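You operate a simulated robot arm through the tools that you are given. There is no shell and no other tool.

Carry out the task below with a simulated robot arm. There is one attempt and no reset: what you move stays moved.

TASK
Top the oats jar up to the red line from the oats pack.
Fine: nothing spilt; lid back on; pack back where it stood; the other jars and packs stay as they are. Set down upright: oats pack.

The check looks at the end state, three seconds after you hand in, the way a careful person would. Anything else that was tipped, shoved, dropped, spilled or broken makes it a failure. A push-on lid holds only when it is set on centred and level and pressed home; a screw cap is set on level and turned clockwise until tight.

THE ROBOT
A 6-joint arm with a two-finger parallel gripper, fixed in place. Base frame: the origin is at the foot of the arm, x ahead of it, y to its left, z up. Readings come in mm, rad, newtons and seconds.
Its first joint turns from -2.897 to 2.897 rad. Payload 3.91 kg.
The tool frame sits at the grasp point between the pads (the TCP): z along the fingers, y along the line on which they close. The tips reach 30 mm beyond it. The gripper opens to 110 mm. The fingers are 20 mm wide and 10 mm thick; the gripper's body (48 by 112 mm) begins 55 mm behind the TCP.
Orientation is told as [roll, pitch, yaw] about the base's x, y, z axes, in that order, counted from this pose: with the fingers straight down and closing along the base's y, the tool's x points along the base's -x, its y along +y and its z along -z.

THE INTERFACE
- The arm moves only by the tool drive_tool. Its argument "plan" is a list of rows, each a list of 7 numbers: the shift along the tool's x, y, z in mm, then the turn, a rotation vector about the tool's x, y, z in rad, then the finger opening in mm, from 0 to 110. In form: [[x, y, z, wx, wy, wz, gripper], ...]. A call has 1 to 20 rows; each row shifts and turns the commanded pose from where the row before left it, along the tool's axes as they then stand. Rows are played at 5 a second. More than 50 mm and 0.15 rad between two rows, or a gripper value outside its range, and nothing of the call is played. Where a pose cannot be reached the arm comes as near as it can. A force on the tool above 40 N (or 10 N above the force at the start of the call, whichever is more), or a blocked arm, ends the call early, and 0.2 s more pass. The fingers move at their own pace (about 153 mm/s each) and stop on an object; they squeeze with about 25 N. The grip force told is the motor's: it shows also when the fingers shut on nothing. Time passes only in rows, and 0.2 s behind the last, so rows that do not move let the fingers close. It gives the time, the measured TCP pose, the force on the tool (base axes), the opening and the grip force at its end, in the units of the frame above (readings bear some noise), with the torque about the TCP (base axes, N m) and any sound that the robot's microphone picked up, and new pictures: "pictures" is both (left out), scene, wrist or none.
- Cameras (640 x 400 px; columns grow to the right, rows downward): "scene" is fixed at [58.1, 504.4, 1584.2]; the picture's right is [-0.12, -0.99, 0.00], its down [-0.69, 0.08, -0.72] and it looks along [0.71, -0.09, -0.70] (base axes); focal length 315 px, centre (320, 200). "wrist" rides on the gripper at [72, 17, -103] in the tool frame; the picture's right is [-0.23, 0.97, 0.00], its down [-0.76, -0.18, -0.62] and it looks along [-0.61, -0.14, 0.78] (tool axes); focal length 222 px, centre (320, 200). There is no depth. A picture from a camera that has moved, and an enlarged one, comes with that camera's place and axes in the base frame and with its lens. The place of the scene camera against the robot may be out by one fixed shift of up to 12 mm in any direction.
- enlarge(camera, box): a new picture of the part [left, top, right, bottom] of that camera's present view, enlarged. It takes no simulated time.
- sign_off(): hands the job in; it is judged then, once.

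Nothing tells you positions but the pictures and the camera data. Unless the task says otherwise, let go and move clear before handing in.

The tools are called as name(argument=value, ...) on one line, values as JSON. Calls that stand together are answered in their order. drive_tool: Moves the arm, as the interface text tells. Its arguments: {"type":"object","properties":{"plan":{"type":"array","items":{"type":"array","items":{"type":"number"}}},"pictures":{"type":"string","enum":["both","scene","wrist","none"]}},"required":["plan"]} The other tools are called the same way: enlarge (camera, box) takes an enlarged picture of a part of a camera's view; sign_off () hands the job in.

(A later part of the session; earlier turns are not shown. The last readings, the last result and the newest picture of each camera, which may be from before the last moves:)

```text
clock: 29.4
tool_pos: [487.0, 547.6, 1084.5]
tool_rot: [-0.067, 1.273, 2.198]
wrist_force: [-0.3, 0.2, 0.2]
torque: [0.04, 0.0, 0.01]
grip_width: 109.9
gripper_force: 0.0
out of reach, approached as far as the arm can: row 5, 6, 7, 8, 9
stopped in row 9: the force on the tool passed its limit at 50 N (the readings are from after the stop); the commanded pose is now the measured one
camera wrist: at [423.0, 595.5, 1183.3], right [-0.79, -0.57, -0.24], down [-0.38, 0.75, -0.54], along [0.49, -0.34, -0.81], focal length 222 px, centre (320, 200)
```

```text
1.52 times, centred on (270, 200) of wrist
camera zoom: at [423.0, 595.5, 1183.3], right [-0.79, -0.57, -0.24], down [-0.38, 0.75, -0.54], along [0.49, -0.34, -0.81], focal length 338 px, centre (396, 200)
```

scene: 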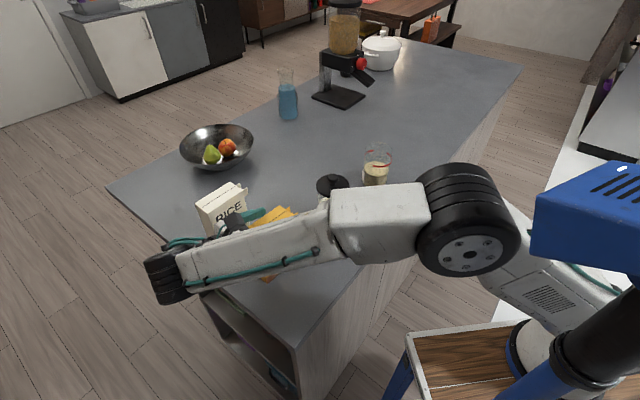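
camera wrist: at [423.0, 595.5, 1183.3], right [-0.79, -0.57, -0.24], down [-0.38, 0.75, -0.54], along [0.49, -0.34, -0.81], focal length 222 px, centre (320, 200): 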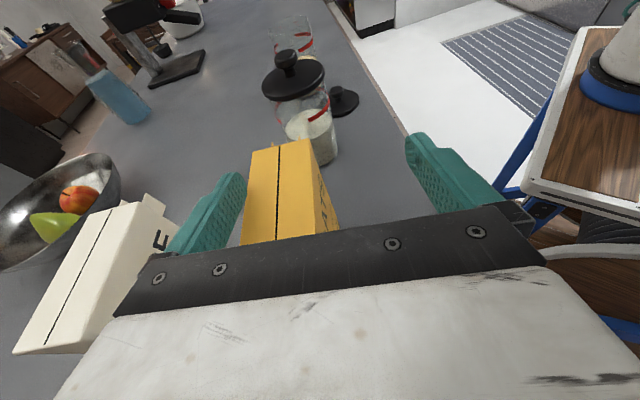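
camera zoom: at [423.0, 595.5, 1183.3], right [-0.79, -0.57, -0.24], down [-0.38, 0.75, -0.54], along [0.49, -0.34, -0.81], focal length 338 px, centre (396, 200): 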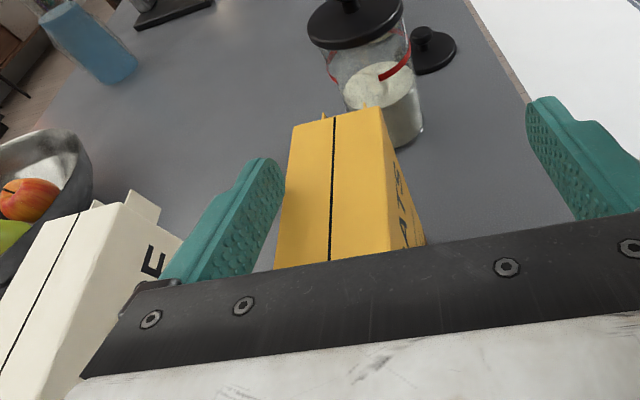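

Comparing with the first pictures, neither pack has moved: their corner pixels are unchanged. The wrist joint seems to hit a limit when the tool is fully horizontal here, so I'll back away upward while easing the tilt.

drive_tool(plan=[[10, 0, -4, 0, 0, 0, 110], [14, 0, -5, 0, -0.08, 0, 110], [18, 0, -8, 0, -0.1, 0, 110], [18, 0, -12, 0, -0.1, 0, 110], [18, 0, -16, 0, -0.1, 0, 110]])

enlarge(camera="scene", box=[180, 160, 340, 290])

```text
clock: 30.6
tool_pos: [480.6, 549.7, 1172.1]
tool_rot: [-0.029, 0.894, 2.239]
wrist_force: [0.2, 0.3, 0.2]
torque: [-0.01, 0.0, -0.06]
grip_width: 110.0
gripper_force: 0.1
out of reach, approached as far as the arm can: row 1
camera wrist: at [444.1, 564.9, 1293.0], right [-0.84, -0.51, -0.2], down [-0.47, 0.86, -0.2], along [0.27, -0.07, -0.96], focal length 222 px, centre (320, 200)
```

scene: 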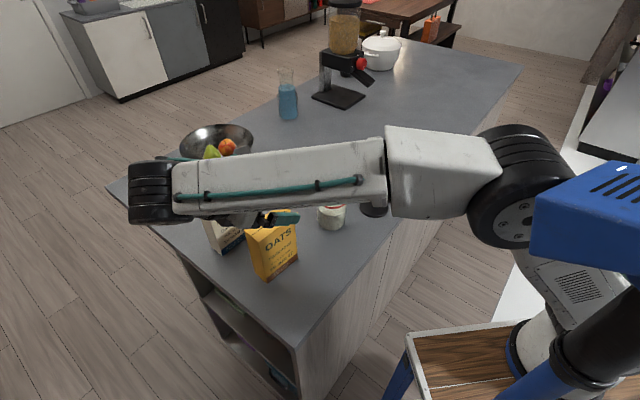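
wrist: 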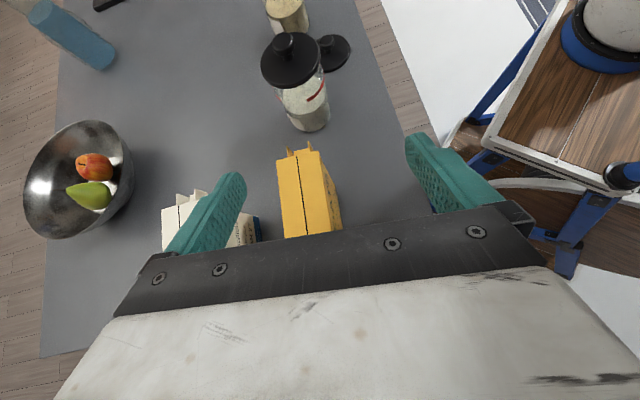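

```text
3.08 times, centred on (260, 225) of scene
camera zoom: at [58.1, 504.4, 1584.2], right [-0.12, -0.99, 0.0], down [-0.69, 0.08, -0.72], along [0.71, -0.09, -0.7], focal length 969 px, centre (505, 123)
```

zoom: 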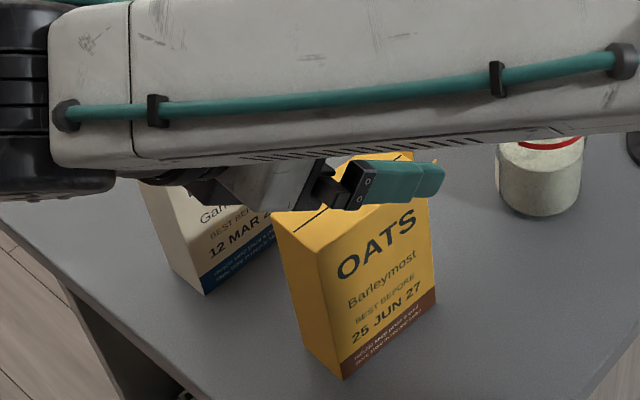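

Both packs are still in place, and this pose (about 51° of tilt) is reachable. I'll use this view to refine the pack's exact position and yaw.

enlarge(camera="wrist", box=[240, 130, 380, 250])

```text
3.33 times, centred on (310, 190) of wrist
camera zoom: at [444.1, 564.9, 1293.0], right [-0.84, -0.51, -0.2], down [-0.47, 0.86, -0.2], along [0.27, -0.07, -0.96], focal length 740 px, centre (353, 233)
```

zoom: 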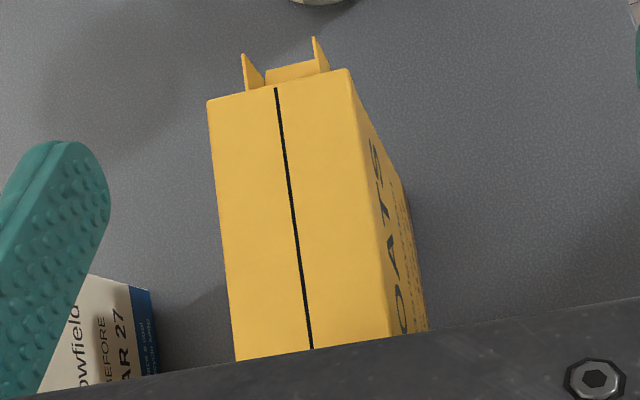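

Pack refined: centre (526,556), d bearing −50.2°, top at 1066. I'll shift sideways to straddle it, offset toward its far side, then partly descend while checking reach.

drive_tool(plan=[[-3.5, -19.4, -4.5, 0, 0, -0.02, 110], [-3.5, -19.4, -4.5, 0, 0, 0, 110], [-15.6, 0, 12.5, 0, 0, 0, 110], [-15.6, 0, 12.5, 0, 0, 0, 110], [-15.6, 0, 12.5, 0, 0, 0, 110]])

enlarge(camera="wrist", box=[150, 100, 490, 260])

```text
clock: 31.8
tool_pos: [505.1, 583.9, 1112.4]
tool_rot: [-0.007, 0.895, 2.271]
wrist_force: [-0.7, 0.2, 0.1]
torque: [0.03, -0.03, -0.01]
grip_width: 109.8
gripper_force: 0.1
camera wrist: at [468.5, 598.8, 1233.9], right [-0.83, -0.52, -0.18], down [-0.49, 0.85, -0.2], along [0.26, -0.08, -0.96], focal length 222 px, centre (320, 200)
```

scene: 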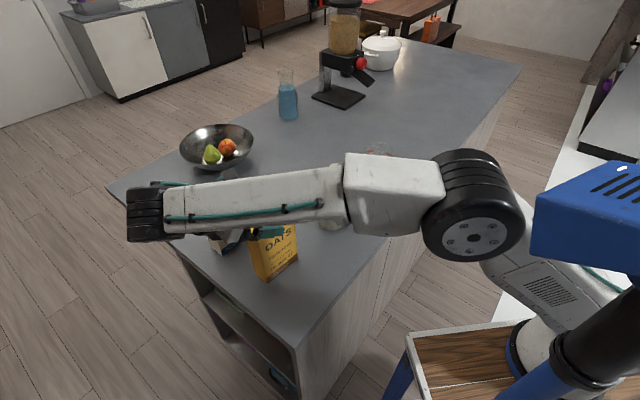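
wrist: 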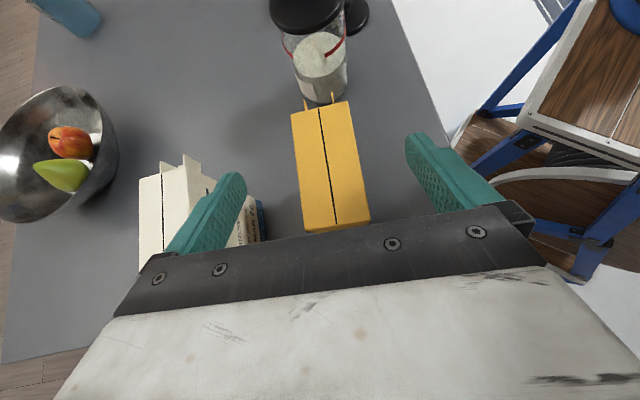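

```text
1.88 times, centred on (320, 180) of wrist
camera zoom: at [468.5, 598.8, 1233.9], right [-0.83, -0.52, -0.18], down [-0.49, 0.85, -0.2], along [0.26, -0.08, -0.96], focal length 418 px, centre (320, 238)
```

zoom: 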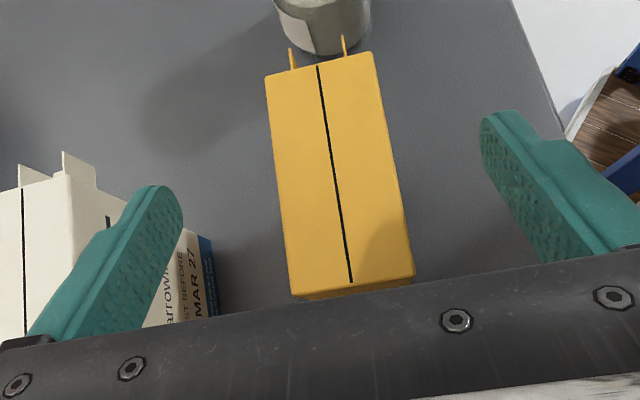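

No reach trouble. Descending so the fingers straddle the pack, then trying a bit more tilt at lower height.

drive_tool(plan=[[-15.6, 0, 12.5, 0, 0, 0, 110], [-15.6, 0, 12.5, 0, 0, 0, 110], [-15.6, 0, 12.5, 0, 0, 0, 110], [-7.8, 0, 6.3, 0, 0, 0, 110], [0, 0, 0, 0, 0.06, 0, 110]])

enlarge(camera="wrist", box=[150, 100, 490, 260])

```text
clock: 33.0
tool_pos: [504.7, 583.0, 1043.7]
tool_rot: [-0.008, 0.955, 2.271]
wrist_force: [-0.1, -0.4, 0.9]
torque: [0.0, 0.06, 0.02]
grip_width: 110.1
gripper_force: 0.0
camera wrist: at [464.2, 604.3, 1161.9], right [-0.83, -0.53, -0.19], down [-0.48, 0.84, -0.26], along [0.3, -0.12, -0.95], focal length 222 px, centre (320, 200)
```

scene: 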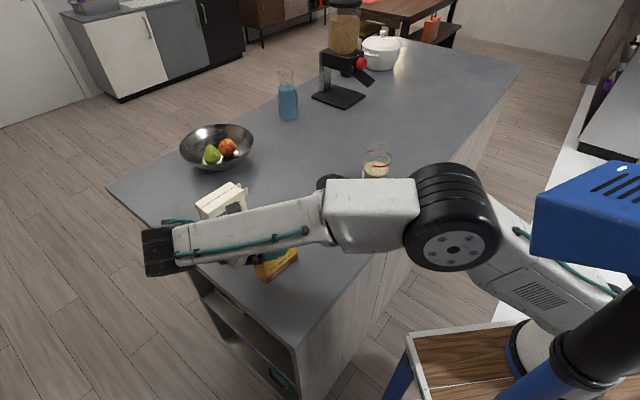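
wrist: 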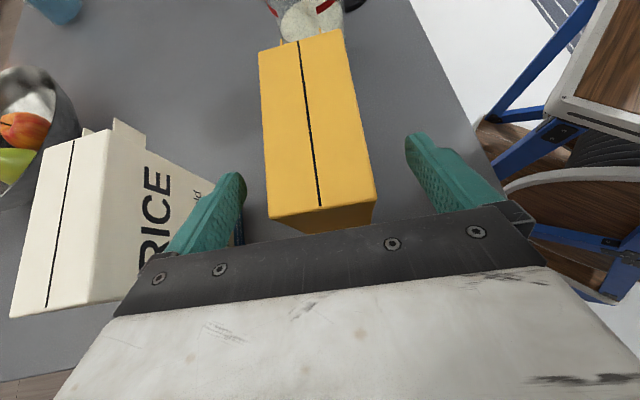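

```text
1.88 times, centred on (320, 180) of wrist
camera zoom: at [464.2, 604.3, 1161.9], right [-0.83, -0.53, -0.19], down [-0.48, 0.84, -0.26], along [0.3, -0.12, -0.95], focal length 418 px, centre (320, 238)
```

zoom: 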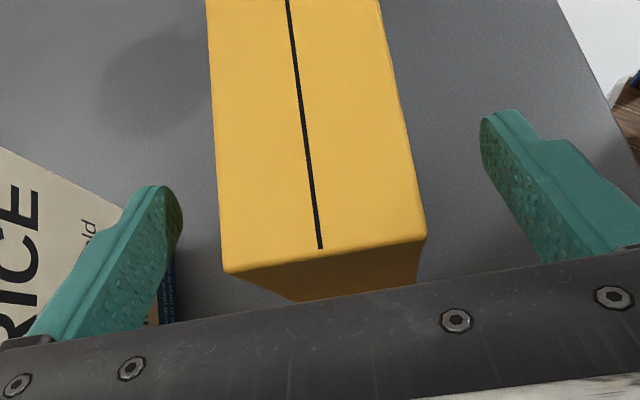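

drive_tool(plan=[[-12.2, 0, 8.7, 0, 0, 0, 110], [0, 0, 0, 0, 0.06, 0, 110], [-12.7, 0, 7.9, 0, 0, 0, 110], [0, 0, 0, 0, 0.06, 0, 110], [-8.8, 0, 4.7, 0, 0, 0, 110]])

enlarge(camera="wrist", box=[150, 100, 490, 260])

```text
clock: 34.2
tool_pos: [505.9, 582.7, 1001.7]
tool_rot: [-0.01, 1.076, 2.268]
wrist_force: [-0.2, -0.8, -0.2]
torque: [-0.01, 0.0, -0.02]
grip_width: 110.0
gripper_force: 0.1
camera wrist: at [456.0, 615.0, 1116.0], right [-0.81, -0.55, -0.2], down [-0.45, 0.81, -0.37], along [0.37, -0.21, -0.91], focal length 222 px, centre (320, 200)
```

scene: 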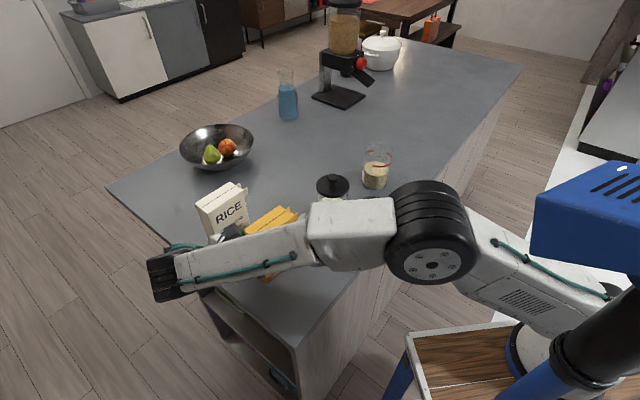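
wrist: 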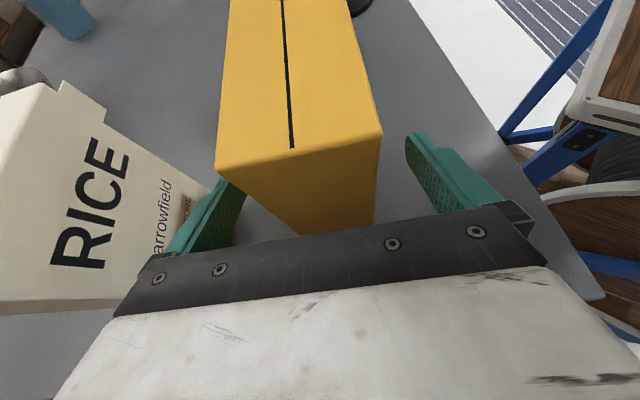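

```text
1.88 times, centred on (320, 180) of wrist
camera zoom: at [456.0, 615.0, 1116.0], right [-0.81, -0.55, -0.2], down [-0.45, 0.81, -0.37], along [0.37, -0.21, -0.91], focal length 418 px, centre (320, 238)
```

zoom: 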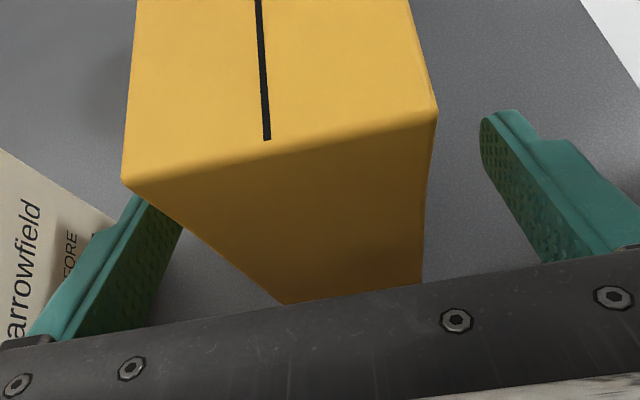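

Tool is now 62° tilted around the pack. I'll shift slightly deeper, lower and centre it, then close gently.

drive_tool(plan=[[-2.5, 1.8, 8.2, 0, 0, 0, 110], [-2.4, 0, 8.1, 0, 0, 0, 110], [0, 0, 0, 0, 0.06, 0, 110], [0, 0, 0, 0, 0, 0, 80]])

enlarge(camera="wrist", box=[150, 100, 490, 260])

```text
clock: 35.2
tool_pos: [511.4, 573.7, 991.3]
tool_rot: [-0.007, 1.137, 2.269]
wrist_force: [0.0, -0.5, -0.4]
torque: [0.02, -0.01, 0.0]
grip_width: 79.8
gripper_force: 0.1
camera wrist: at [458.3, 610.0, 1100.5], right [-0.8, -0.56, -0.21], down [-0.44, 0.79, -0.43], along [0.4, -0.25, -0.88], focal length 222 px, centre (320, 200)
```

scene: 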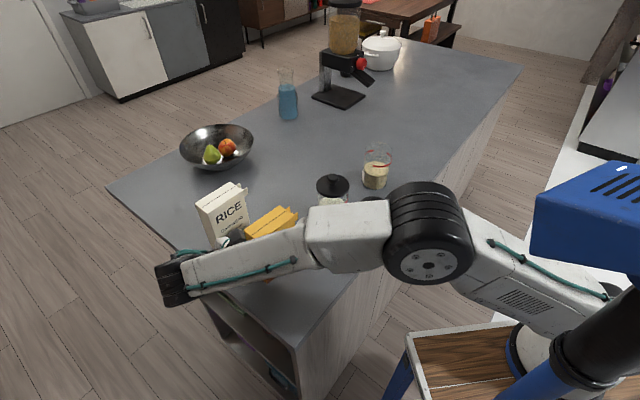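
wrist: 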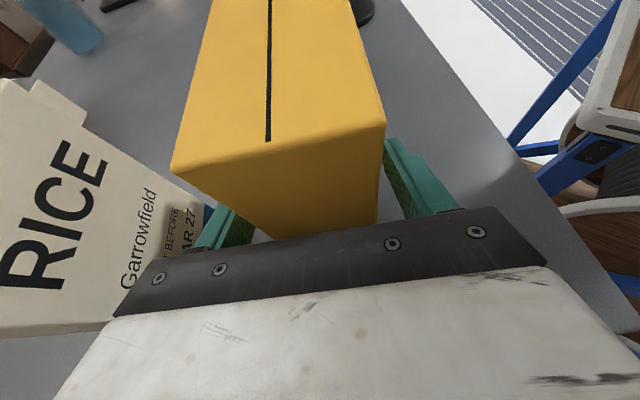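

```text
1.88 times, centred on (320, 180) of wrist
camera zoom: at [458.3, 610.0, 1100.5], right [-0.8, -0.56, -0.21], down [-0.44, 0.79, -0.43], along [0.4, -0.25, -0.88], focal length 418 px, centre (320, 238)
```

zoom: 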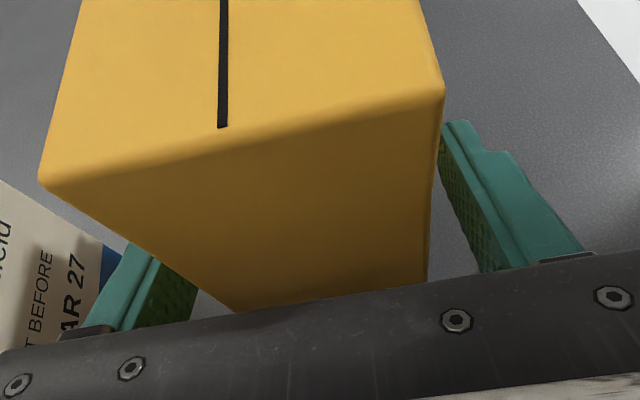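

drive_tool(plan=[[0, 0, 0, 0, 0, 0, 65], [0, 0, 0, 0, 0, 0, 56], [0, 0, 0, 0, 0, 0, 50], [0, 0, 0, 0, 0, 0, 44], [0, 0, 0, 0, 0, 0, 38], [0, 0, 0, 0, 0, 0, 38], [0, 0, 0, 0, 0, 0, 38]])

enlarge(camera="wrist", box=[150, 100, 490, 260])

```text
clock: 36.8
tool_pos: [511.6, 573.0, 990.8]
tool_rot: [-0.008, 1.135, 2.266]
wrist_force: [-0.2, -1.0, -0.2]
torque: [-0.02, 0.07, -0.03]
grip_width: 52.1
gripper_force: 24.9
camera wrist: at [458.2, 609.9, 1100.6], right [-0.8, -0.56, -0.21], down [-0.44, 0.79, -0.43], along [0.4, -0.25, -0.88], focal length 222 px, centre (320, 200)
```

scene: 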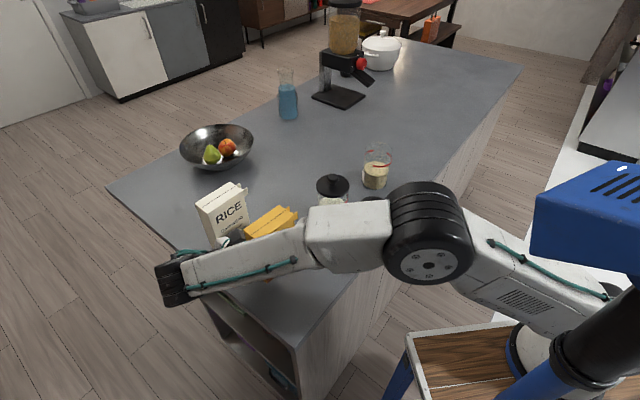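
wrist: 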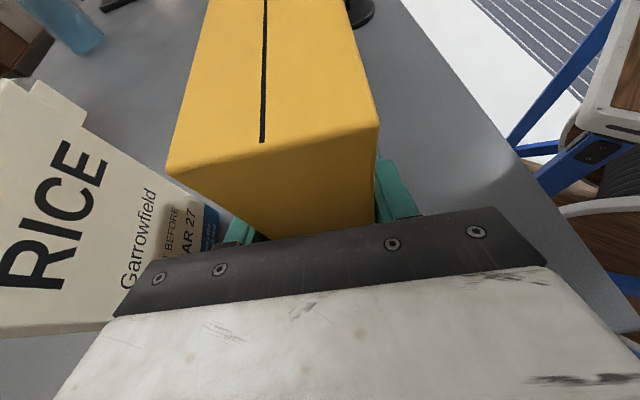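

```text
1.88 times, centred on (320, 180) of wrist
camera zoom: at [458.2, 609.9, 1100.6], right [-0.8, -0.56, -0.21], down [-0.44, 0.79, -0.43], along [0.4, -0.25, -0.88], focal length 418 px, centre (320, 238)
```

zoom: 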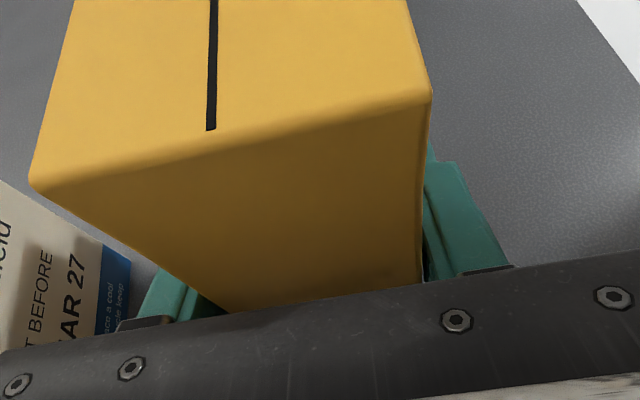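

Gripped at 52 mm. Lifting gently to see whether the pack stays rigid in the grip.

drive_tool(plan=[[4.5, 0, -2.1, 0, 0, 0, 38], [9, 0, -4.2, 0, 0, 0, 38], [13.6, 0, -6.3, 0, 0, 0, 38], [0, 0, 0, 0, 0, 0, 38]])

enlarge(camera="wrist", box=[150, 100, 490, 260])

enlarge(camera="scene", box=[180, 160, 340, 290])

```text
clock: 37.8
tool_pos: [512.7, 572.8, 1020.1]
tool_rot: [-0.01, 1.133, 2.267]
wrist_force: [0.4, -0.4, -2.5]
torque: [0.06, 0.02, 0.02]
grip_width: 51.9
gripper_force: 25.1
camera wrist: at [458.8, 610.3, 1129.3], right [-0.8, -0.56, -0.21], down [-0.44, 0.79, -0.43], along [0.4, -0.25, -0.88], focal length 222 px, centre (320, 200)
```

scene: 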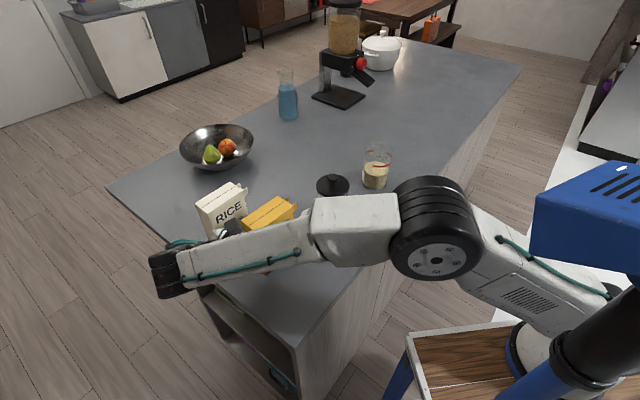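
wrist: 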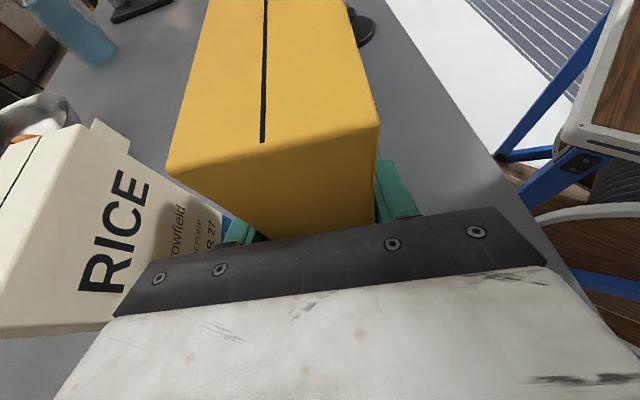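

```text
1.88 times, centred on (320, 180) of wrist
camera zoom: at [458.8, 610.3, 1129.3], right [-0.8, -0.56, -0.21], down [-0.44, 0.79, -0.43], along [0.4, -0.25, -0.88], focal length 418 px, centre (320, 238)
```

zoom: 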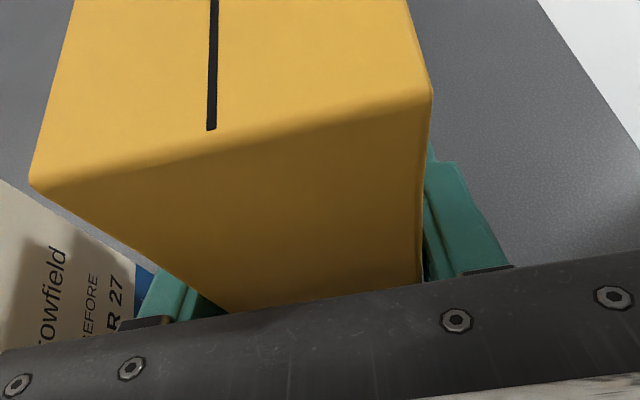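

```text
3.08 times, centred on (260, 225) of scene
camera zoom: at [58.1, 504.4, 1584.2], right [-0.12, -0.99, 0.0], down [-0.69, 0.08, -0.72], along [0.71, -0.09, -0.7], focal length 969 px, centre (505, 123)
```

zoom: 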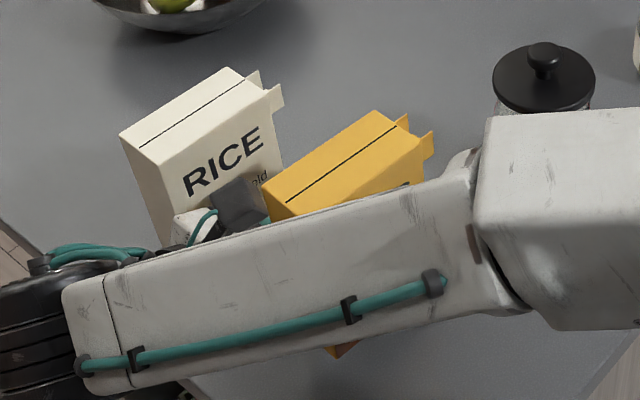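

The pack lifts rigidly (about 2.5 N). I'll raise it while easing it forward and yawing slightly for wrist comfort, keeping it upright, until it clears the white jar's knob.

drive_tool(plan=[[21.5, 0, -1.2, 0, 0, 0, 38], [21.5, 0, -1.2, 0, 0, 0, 38], [21.5, 0, -1.2, 0, 0, 0, 38], [17.8, 0, 2.7, 0.068, 0, -0.032, 38], [17.8, 0, 2.7, 0.068, 0, -0.032, 38], [0, 0, 0, 0, 0, 0, 38]])

```text
clock: 39.2
tool_pos: [541.7, 539.8, 1109.7]
tool_rot: [-0.005, 1.137, 2.422]
wrist_force: [-0.3, 0.1, -3.3]
torque: [0.04, 0.03, 0.0]
grip_width: 52.0
gripper_force: 24.8
camera wrist: at [482.8, 568.0, 1219.1], right [-0.71, -0.67, -0.21], down [-0.55, 0.72, -0.43], along [0.44, -0.19, -0.88], focal length 222 px, centre (320, 200)
```

scene: 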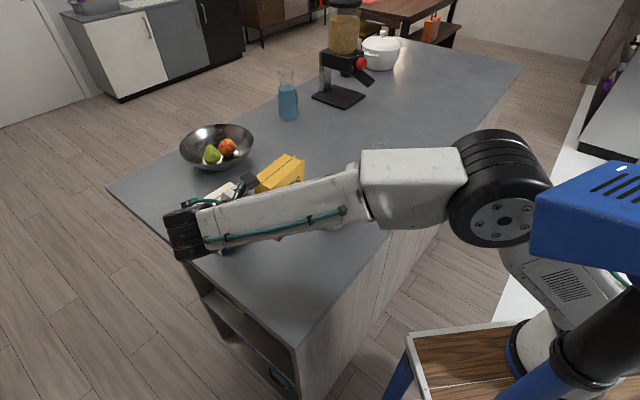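
wrist: 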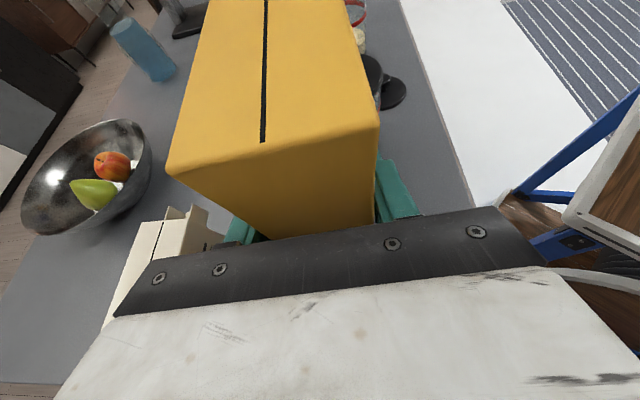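

drive_tool(plan=[[18.9, 0, -6.6, 0, 0, 0, 38], [18.9, 0, -6.6, 0, 0, 0, 38], [18.9, 0, -6.6, 0, 0, 0, 38], [18.9, 0, -6.6, 0, 0, 0, 38], [9.1, 0, -4.2, 0, 0, 0, 38]])

```text
clock: 40.4
tool_pos: [546.4, 536.2, 1201.6]
tool_rot: [-0.009, 1.133, 2.419]
wrist_force: [0.0, 0.3, -2.9]
torque: [0.06, 0.06, -0.02]
grip_width: 52.1
gripper_force: 25.4
camera wrist: at [487.9, 563.7, 1310.6], right [-0.71, -0.67, -0.21], down [-0.55, 0.72, -0.43], along [0.44, -0.19, -0.88], focal length 222 px, centre (320, 200)
```

scene: 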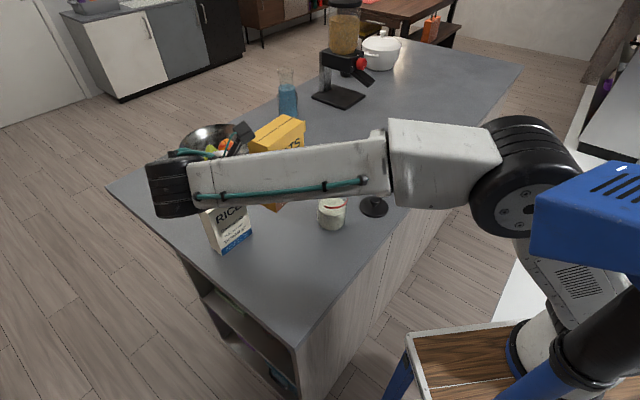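
wrist: 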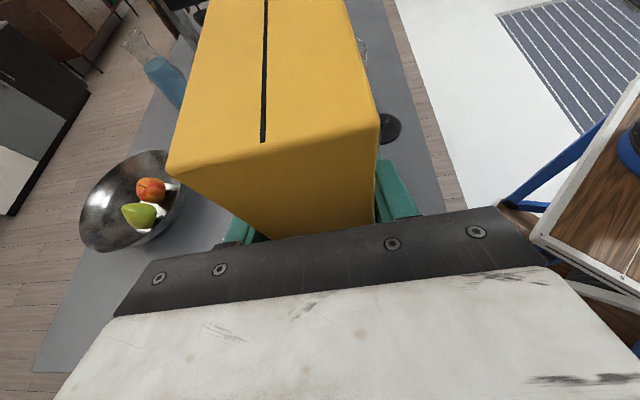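

Cleared. Now carrying the pack upright over to the oats jar.

drive_tool(plan=[[8, 2.4, 17, 0, 0, 0, 38], [15.9, 4.7, 34, 0, 0, 0, 38], [15.9, 4.7, 34, 0, 0, 0, 38], [15.9, 4.7, 34, 0, 0, 0, 38], [15.9, 4.7, 34, 0, 0, 0, 38], [15.9, 4.7, 34, 0, 0, 0, 38], [15.9, 4.7, 34, 0, 0, 0, 38], [15.9, 4.7, 34, 0, 0, 0, 38], [8, 2.4, 17, 0, 0, 0, 38], [0, 0, 0, 0, 0, 0, 38]])

```text
clock: 42.6
tool_pos: [747.2, 309.1, 1199.9]
tool_rot: [-0.01, 1.136, 2.418]
wrist_force: [0.5, 0.2, -3.3]
torque: [0.03, 0.02, -0.01]
grip_width: 51.9
gripper_force: 24.7
camera wrist: at [689.4, 337.0, 1310.0], right [-0.71, -0.67, -0.21], down [-0.55, 0.72, -0.43], along [0.44, -0.19, -0.88], focal length 222 px, centre (320, 200)
```

scene: 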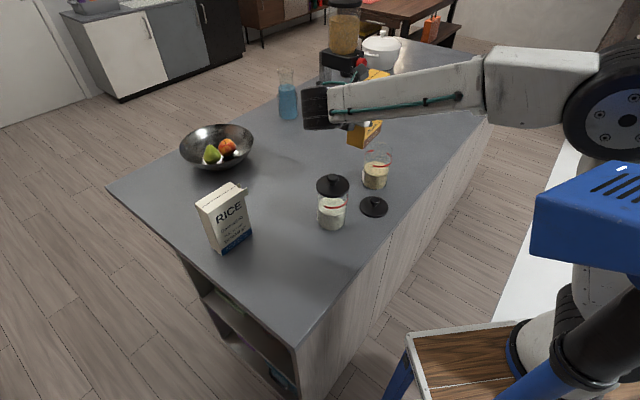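
wrist: 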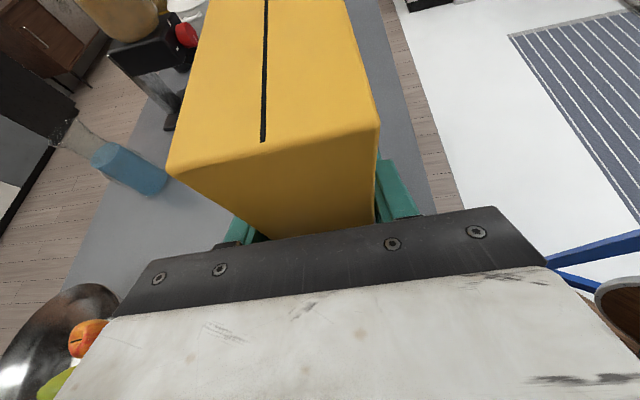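

The pack is over the jar and the jar is visible to the scene camera. I'll start tilting with the spout lip kept above the mouth.

drive_tool(plan=[[-3.7, 14.4, -7.9, 0, 0, 0, 38], [0, 0, 0, 0, -0.13, 0, 38], [0, 0, 0, 0, -0.13, 0, 38], [0, 0, 0, 0, -0.13, 0, 38], [0, 0, 0, 0, -0.13, 0, 38], [0, 0, 0, 0, 0, 0, 38]])

enlarge(camera="scene", box=[320, 60, 440, 220])

enlarge(camera="wrist", box=[150, 0, 490, 260])

```text
clock: 44.0
tool_pos: [731.7, 304.7, 1201.6]
tool_rot: [-0.005, 0.614, 2.424]
wrist_force: [0.1, 0.7, -3.0]
torque: [0.0, 0.05, -0.03]
grip_width: 52.0
gripper_force: 24.2
camera wrist: at [720.8, 291.2, 1327.6], right [-0.78, -0.61, -0.13], down [-0.62, 0.78, 0.07], along [0.06, 0.14, -0.99], focal length 222 px, centre (320, 200)
```

scene: 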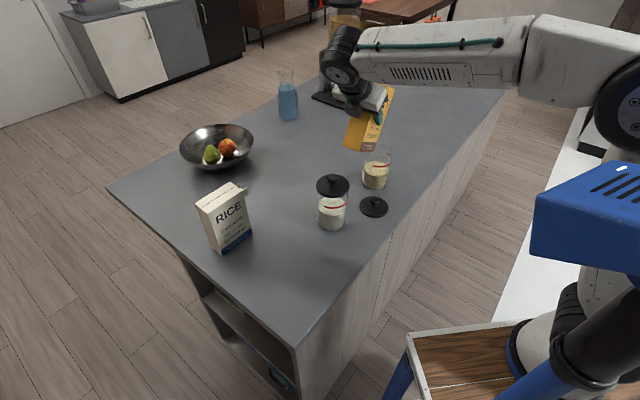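
wrist: 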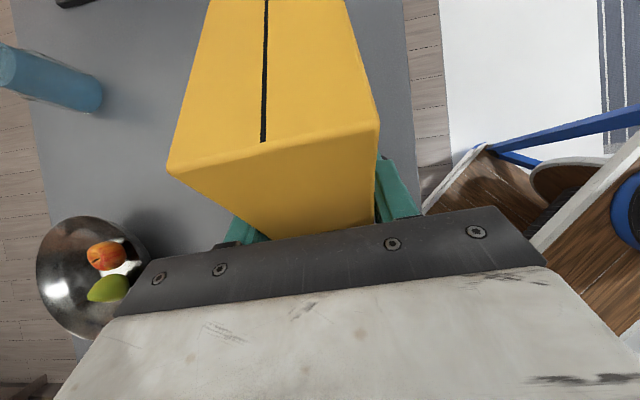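

```text
2.50 times, centred on (380, 140) of scene
camera zoom: at [58.1, 504.4, 1584.2], right [-0.12, -0.99, 0.0], down [-0.69, 0.08, -0.72], along [0.71, -0.09, -0.7], focal length 788 px, centre (170, 350)
```

zoom: 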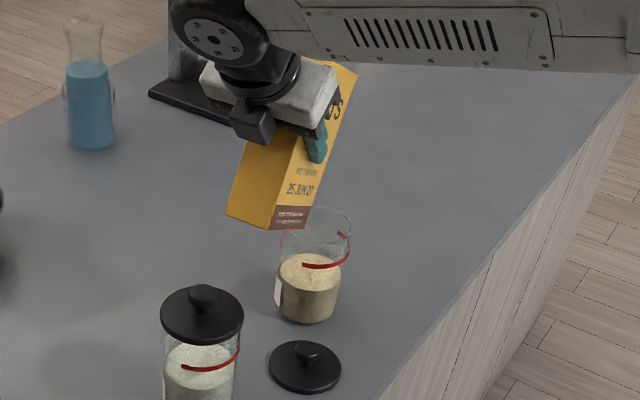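

```text
1.54 times, centred on (320, 130) of wrist
camera zoom: at [720.8, 291.2, 1327.6], right [-0.78, -0.61, -0.13], down [-0.62, 0.78, 0.07], along [0.06, 0.14, -0.99], focal length 342 px, centre (320, 308)
```

zoom: 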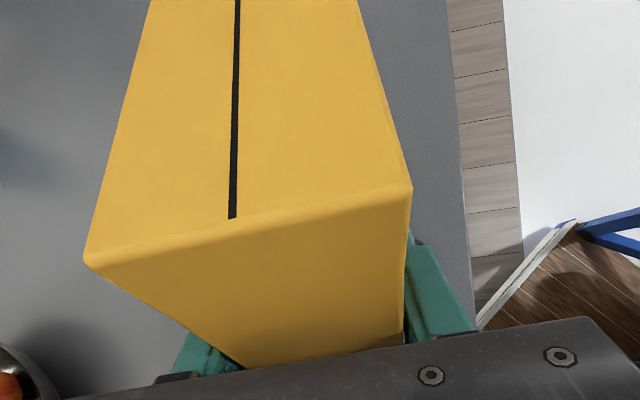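

No flow at 30°. I'll swing the pour direction to be more tangential, which suits the wrist later, and come down a bit.

drive_tool(plan=[[-7.1, -13.8, 15.4, 0, 0, 0, 38], [-7.1, -13.8, 15.4, 0, 0, 0, 38], [-7.1, -13.9, 15.4, 0, 0, 0, 38], [0, 0, 0, -0.08, 0, 0.1136, 38], [0, 0, 0, -0.08, 0, 0.1136, 38], [0, 0, 0, -0.08, 0, 0.1136, 38], [0, 0, 0, 0, 0, 0, 38]])

enlarge(camera="scene", box=[320, 60, 440, 220])

```text
clock: 45.6
tool_pos: [765.0, 332.2, 1150.4]
tool_rot: [-0.005, 0.615, 2.004]
wrist_force: [0.0, -0.4, -3.7]
torque: [0.06, 0.02, -0.01]
grip_width: 51.9
gripper_force: 24.9
camera wrist: at [750.8, 323.4, 1276.9], right [-0.96, -0.24, -0.13], down [-0.25, 0.96, 0.07], along [0.11, 0.1, -0.99], focal length 222 px, centre (320, 200)
```

scene: 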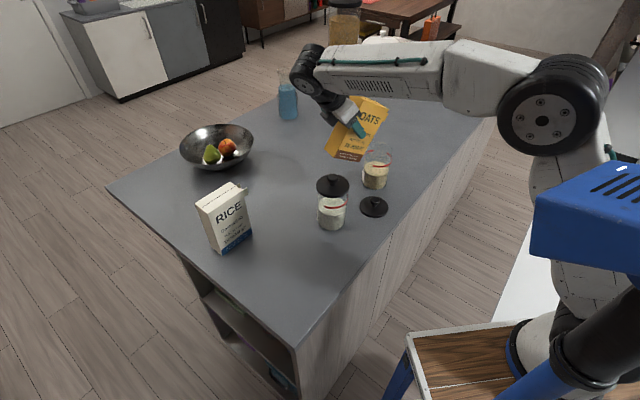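
wrist: 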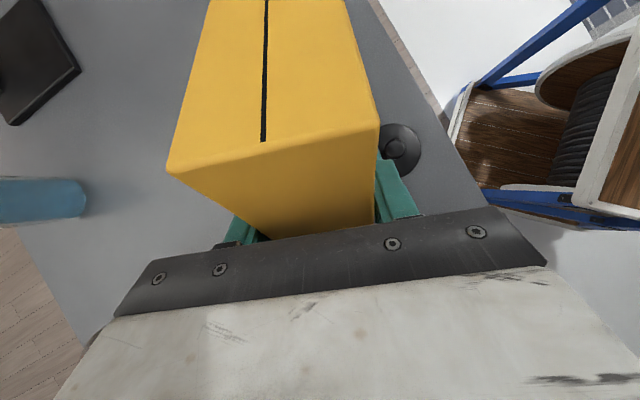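

```text
2.50 times, centred on (380, 140) of scene
camera zoom: at [58.1, 504.4, 1584.2], right [-0.12, -0.99, 0.0], down [-0.69, 0.08, -0.72], along [0.71, -0.09, -0.7], focal length 788 px, centre (170, 350)
```

zoom: 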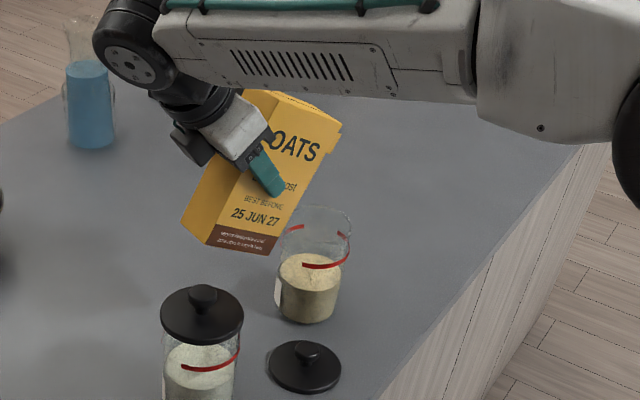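

Geometry matches my model; the visible spout tab is where I predicted. I'll yaw a bit more so the pack's tail stays away from the white jar, lower to about z 1100, and tilt to around 40°.

drive_tool(plan=[[0, 0, 0, -0.055, 0, 0.078, 38], [0, 0, 0, -0.055, 0, 0.078, 38], [0, -20.9, 0, 0, 0, 0, 38], [-14.4, 0, 20.4, 0, 0, 0, 38], [-14.4, 0, 20.4, 0, 0, 0, 38], [0, 0, 0, 0, -0.08, 0, 38], [0, 0, 0, 0, -0.08, 0, 38], [0, 0, 0, 0, 0, 0, 38]])

enlarge(camera="scene", box=[320, 60, 440, 220])

```text
clock: 47.4
tool_pos: [787.3, 334.6, 1101.3]
tool_rot: [-0.004, 0.452, 1.817]
wrist_force: [-0.2, 1.1, -3.1]
torque: [0.06, 0.02, 0.01]
grip_width: 52.0
gripper_force: 25.1
camera wrist: at [775.0, 311.3, 1226.0], right [-0.99, -0.04, -0.1], down [-0.06, 0.97, 0.23], along [0.09, 0.23, -0.97], focal length 222 px, centre (320, 200)
```

scene: 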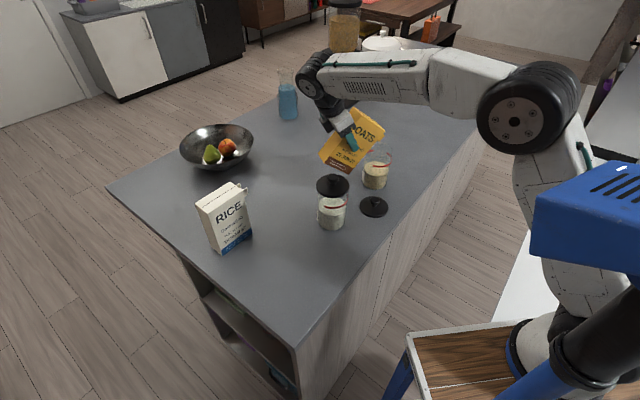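
wrist: 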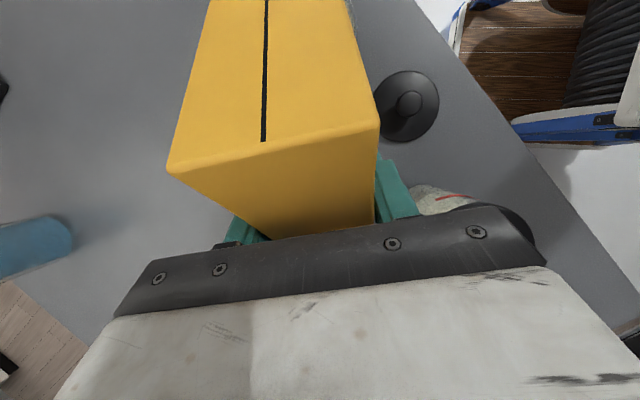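

```text
2.50 times, centred on (380, 140) of scene
camera zoom: at [58.1, 504.4, 1584.2], right [-0.12, -0.99, 0.0], down [-0.69, 0.08, -0.72], along [0.71, -0.09, -0.7], focal length 788 px, centre (170, 350)
```

zoom: 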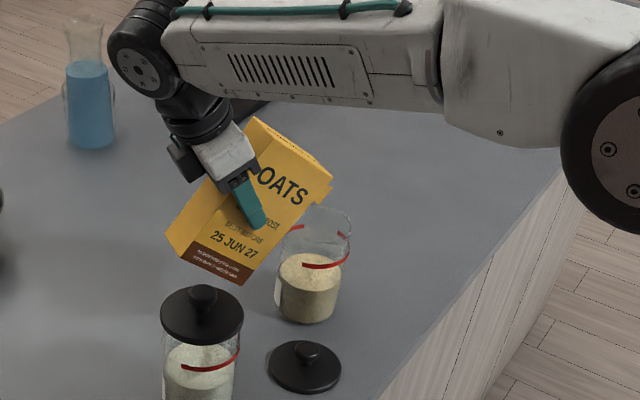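

At 39° tilt with the lip over the jar. Continuing in 5° steps, watching and listening for flow.

drive_tool(plan=[[0, 0, 0, 0, -0.087, 0, 38], [0, 0, 0, 0, 0, 0, 38], [0, 0, 0, 0, 0, 0, 38]], pictures="none")

enlarge(camera="scene", box=[340, 90, 420, 200])

```text
clock: 48.2
tool_pos: [787.0, 334.5, 1100.8]
tool_rot: [-0.003, 0.367, 1.819]
wrist_force: [-1.2, -0.4, -2.9]
torque: [0.03, 0.01, -0.01]
grip_width: 51.8
gripper_force: 25.3
```

```text
3.64 times, centred on (380, 145) of scene
camera zoom: at [58.1, 504.4, 1584.2], right [-0.12, -0.99, 0.0], down [-0.69, 0.08, -0.72], along [0.71, -0.09, -0.7], focal length 1145 px, centre (102, 400)
```

zoom: 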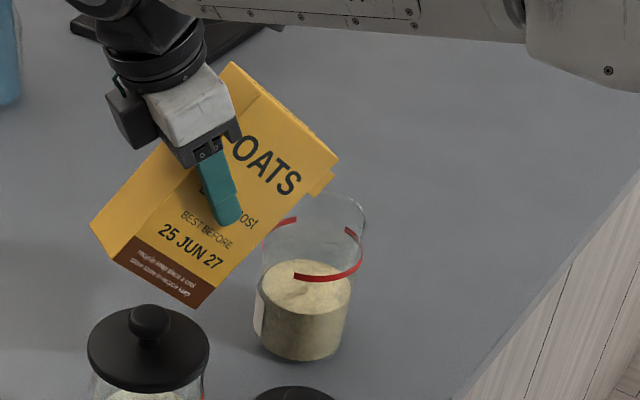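

drive_tool(plan=[[0, 0, 0, 0, -0.087, 0, 38], [0, 0, 0, 0, 0, 0, 38], [0, 0, 0, 0, 0, 0, 38]], pictures="none")

enlarge(camera="scene", box=[340, 90, 420, 200])

```text
clock: 49.0
tool_pos: [787.5, 335.9, 1100.3]
tool_rot: [-0.004, 0.278, 1.816]
wrist_force: [-0.3, -0.3, -2.3]
torque: [0.06, -0.02, -0.02]
grip_width: 51.9
gripper_force: 25.5
```

```text
3.64 times, centred on (380, 145) of scene
camera zoom: at [58.1, 504.4, 1584.2], right [-0.12, -0.99, 0.0], down [-0.69, 0.08, -0.72], along [0.71, -0.09, -0.7], focal length 1145 px, centre (102, 400)
```

zoom: 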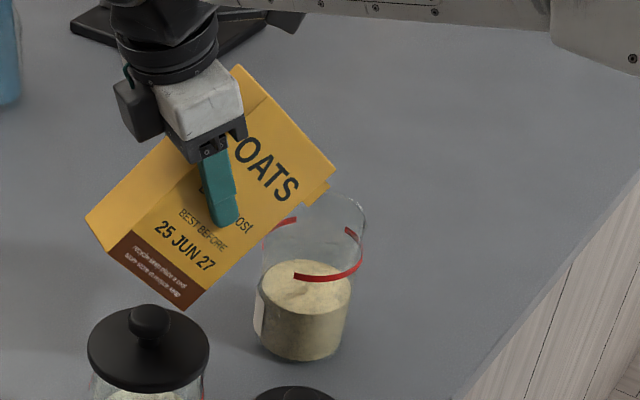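

drive_tool(plan=[[0, 0, 0, 0, -0.087, 0, 38], [0, 0, 0, 0, 0, 0, 38], [0, 0, 0, 0, 0, 0, 38]], pictures="none")

enlarge(camera="scene", box=[340, 90, 420, 200])

```text
clock: 49.8
tool_pos: [785.5, 334.7, 1101.2]
tool_rot: [-0.003, 0.192, 1.815]
wrist_force: [0.2, 0.3, -3.0]
torque: [0.03, 0.0, -0.02]
grip_width: 52.0
gripper_force: 25.0
```

```text
3.64 times, centred on (380, 145) of scene
camera zoom: at [58.1, 504.4, 1584.2], right [-0.12, -0.99, 0.0], down [-0.69, 0.08, -0.72], along [0.71, -0.09, -0.7], focal length 1145 px, centre (102, 400)
```

zoom: 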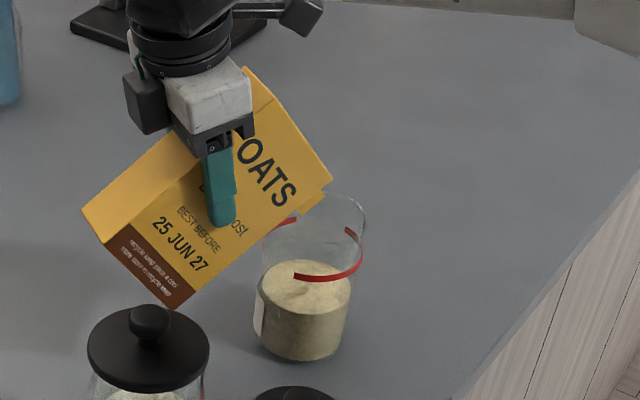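

drive_tool(plan=[[0, 0, 0, 0, -0.087, 0, 38], [0, 0, 0, 0, 0, 0, 38], [0, 0, 0, 0, 0, 0, 38]], pictures="none")

enlarge(camera="scene", box=[340, 90, 420, 200])

```text
clock: 50.6
tool_pos: [786.8, 334.3, 1100.9]
tool_rot: [-0.004, 0.104, 1.82]
wrist_force: [0.9, -0.3, -3.8]
torque: [0.03, -0.01, 0.01]
grip_width: 51.8
gripper_force: 24.9
```

```text
3.64 times, centred on (380, 145) of scene
camera zoom: at [58.1, 504.4, 1584.2], right [-0.12, -0.99, 0.0], down [-0.69, 0.08, -0.72], along [0.71, -0.09, -0.7], focal length 1145 px, centre (102, 400)
```

zoom: 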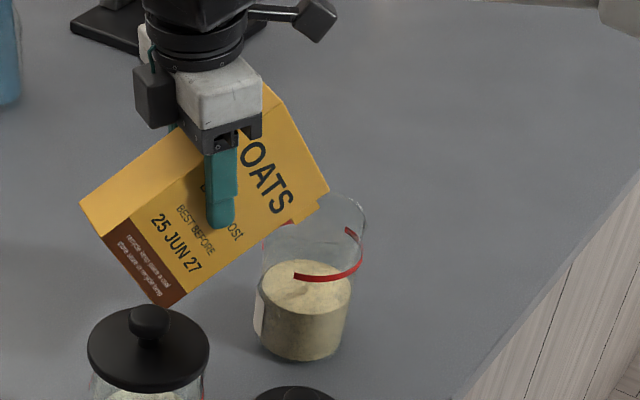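

drive_tool(plan=[[3.8, 0, -4.6, 0, -0.087, 0, 38], [0, 0, 0, 0, 0, 0, 38], [0, 0, 0, 0, 0, 0, 38]], pictures="none")

enlarge(camera="scene", box=[340, 90, 420, 200])

```text
clock: 51.4
tool_pos: [787.2, 331.3, 1105.0]
tool_rot: [-0.004, 0.017, 1.82]
wrist_force: [1.1, 0.7, -3.2]
torque: [0.03, -0.02, -0.01]
grip_width: 52.0
gripper_force: 25.1
```

```text
3.64 times, centred on (380, 145) of scene
camera zoom: at [58.1, 504.4, 1584.2], right [-0.12, -0.99, 0.0], down [-0.69, 0.08, -0.72], along [0.71, -0.09, -0.7], focal length 1145 px, centre (102, 400)
```

zoom: 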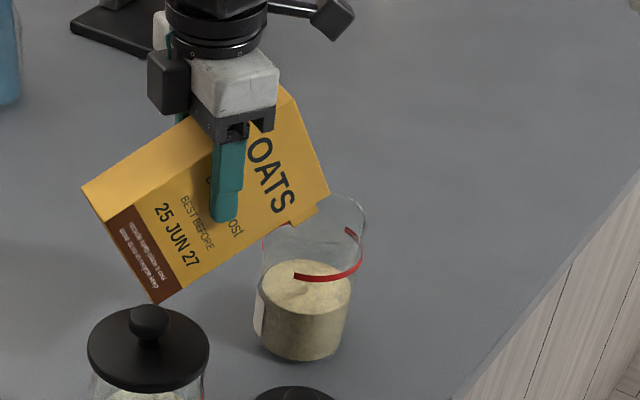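

drive_tool(plan=[[4.4, 0, -8.4, 0, -0.087, 0, 38], [0, 0, 0, 0, 0, 0, 38], [0, 0, 0, 0, 0, 0, 38]], pictures="none")

enlarge(camera="scene", box=[340, 90, 420, 200])

```text
clock: 52.2
tool_pos: [787.9, 327.4, 1113.7]
tool_rot: [-0.004, -0.069, 1.818]
wrist_force: [0.2, -0.1, -2.9]
torque: [0.0, 0.02, 0.02]
grip_width: 51.9
gripper_force: 25.1
```

```text
3.64 times, centred on (380, 145) of scene
camera zoom: at [58.1, 504.4, 1584.2], right [-0.12, -0.99, 0.0], down [-0.69, 0.08, -0.72], along [0.71, -0.09, -0.7], focal length 1145 px, centre (102, 400)
```

zoom: 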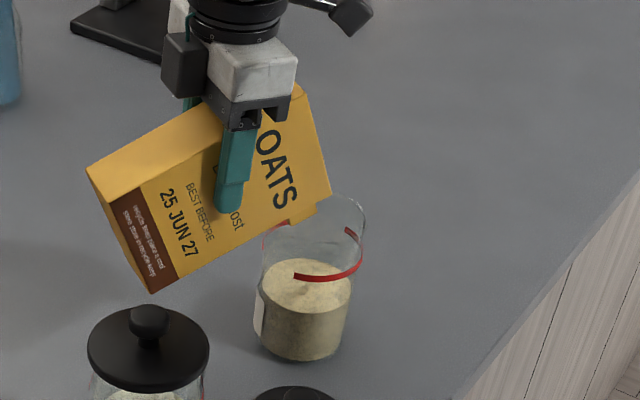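

drive_tool(plan=[[0, 0, 0, 0, 0, 0, 38], [0, 0, 0, 0, 0, 0, 38], [0, 0, 0, 0, 0, 0, 38]], pictures="none")

enlarge(camera="scene", box=[360, 125, 410, 195])

```text
clock: 53.0
tool_pos: [788.8, 327.6, 1113.9]
tool_rot: [-0.003, -0.066, 1.819]
wrist_force: [-0.2, 0.1, -3.3]
torque: [0.01, 0.05, -0.03]
grip_width: 51.8
gripper_force: 24.7
```

```text
5.71 times, centred on (385, 160) of scene
camera zoom: at [58.1, 504.4, 1584.2], right [-0.12, -0.99, 0.0], down [-0.69, 0.08, -0.72], along [0.71, -0.09, -0.7], focal length 1800 px, centre (-51, 429)
```

zoom: 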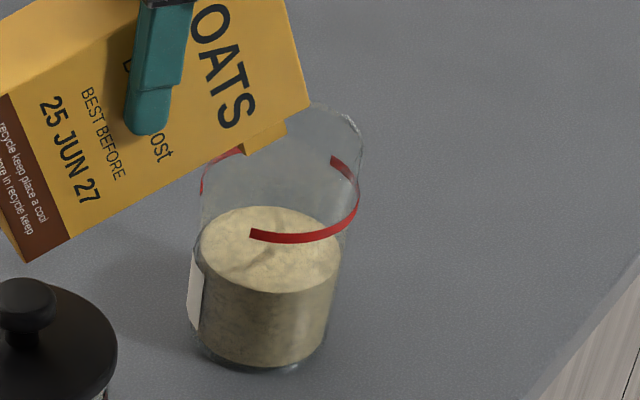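

drive_tool(plan=[[4.3, 0, -8.5, 0, -0.087, 0, 38], [0, 0, 0, 0, 0, 0, 38], [0, 0, 0, 0, 0, 0, 38]], pictures="none")

enlarge(camera="scene", box=[360, 125, 410, 195])

```text
clock: 53.8
tool_pos: [790.2, 323.1, 1122.6]
tool_rot: [-0.005, -0.155, 1.819]
wrist_force: [-0.3, 0.3, -3.7]
torque: [-0.03, -0.04, -0.01]
grip_width: 51.8
gripper_force: 25.2
```

```text
5.71 times, centred on (385, 160) of scene
camera zoom: at [58.1, 504.4, 1584.2], right [-0.12, -0.99, 0.0], down [-0.69, 0.08, -0.72], along [0.71, -0.09, -0.7], focal length 1800 px, centre (-51, 429)
```

zoom: 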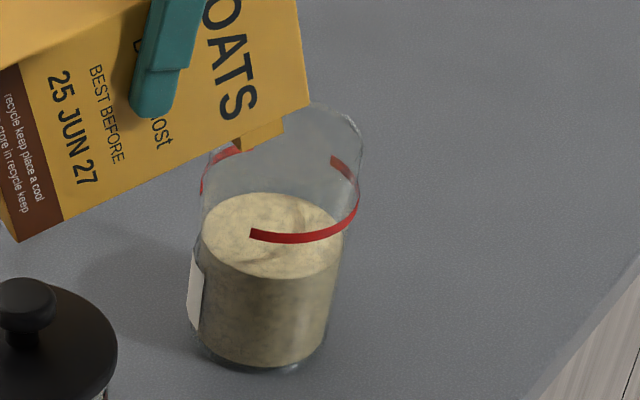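

Flow has started: the level rose a good bit, with no stray grains visible. Holding this tilt and watching.

drive_tool(plan=[[0, 0, 0, 0, 0, 0, 38], [0, 0, 0, 0, 0, 0, 38]], pictures="none")

enlarge(camera="scene", box=[360, 125, 410, 195])

```text
clock: 54.4
tool_pos: [789.2, 322.8, 1121.6]
tool_rot: [-0.003, -0.156, 1.821]
wrist_force: [-0.9, -0.4, -2.5]
torque: [-0.02, 0.03, -0.01]
grip_width: 52.0
gripper_force: 25.1
```

```text
5.71 times, centred on (385, 160) of scene
camera zoom: at [58.1, 504.4, 1584.2], right [-0.12, -0.99, 0.0], down [-0.69, 0.08, -0.72], along [0.71, -0.09, -0.7], focal length 1800 px, centre (-51, 429)
```

zoom: 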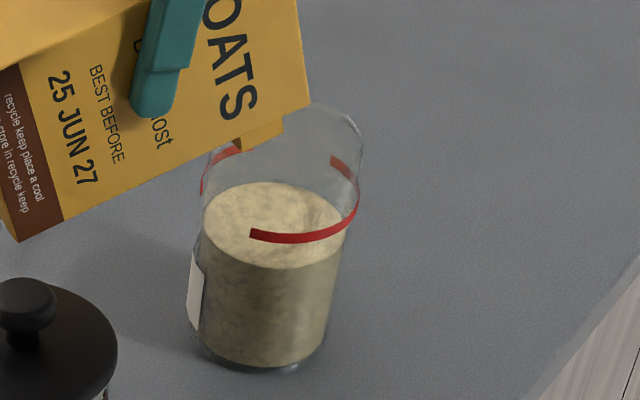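

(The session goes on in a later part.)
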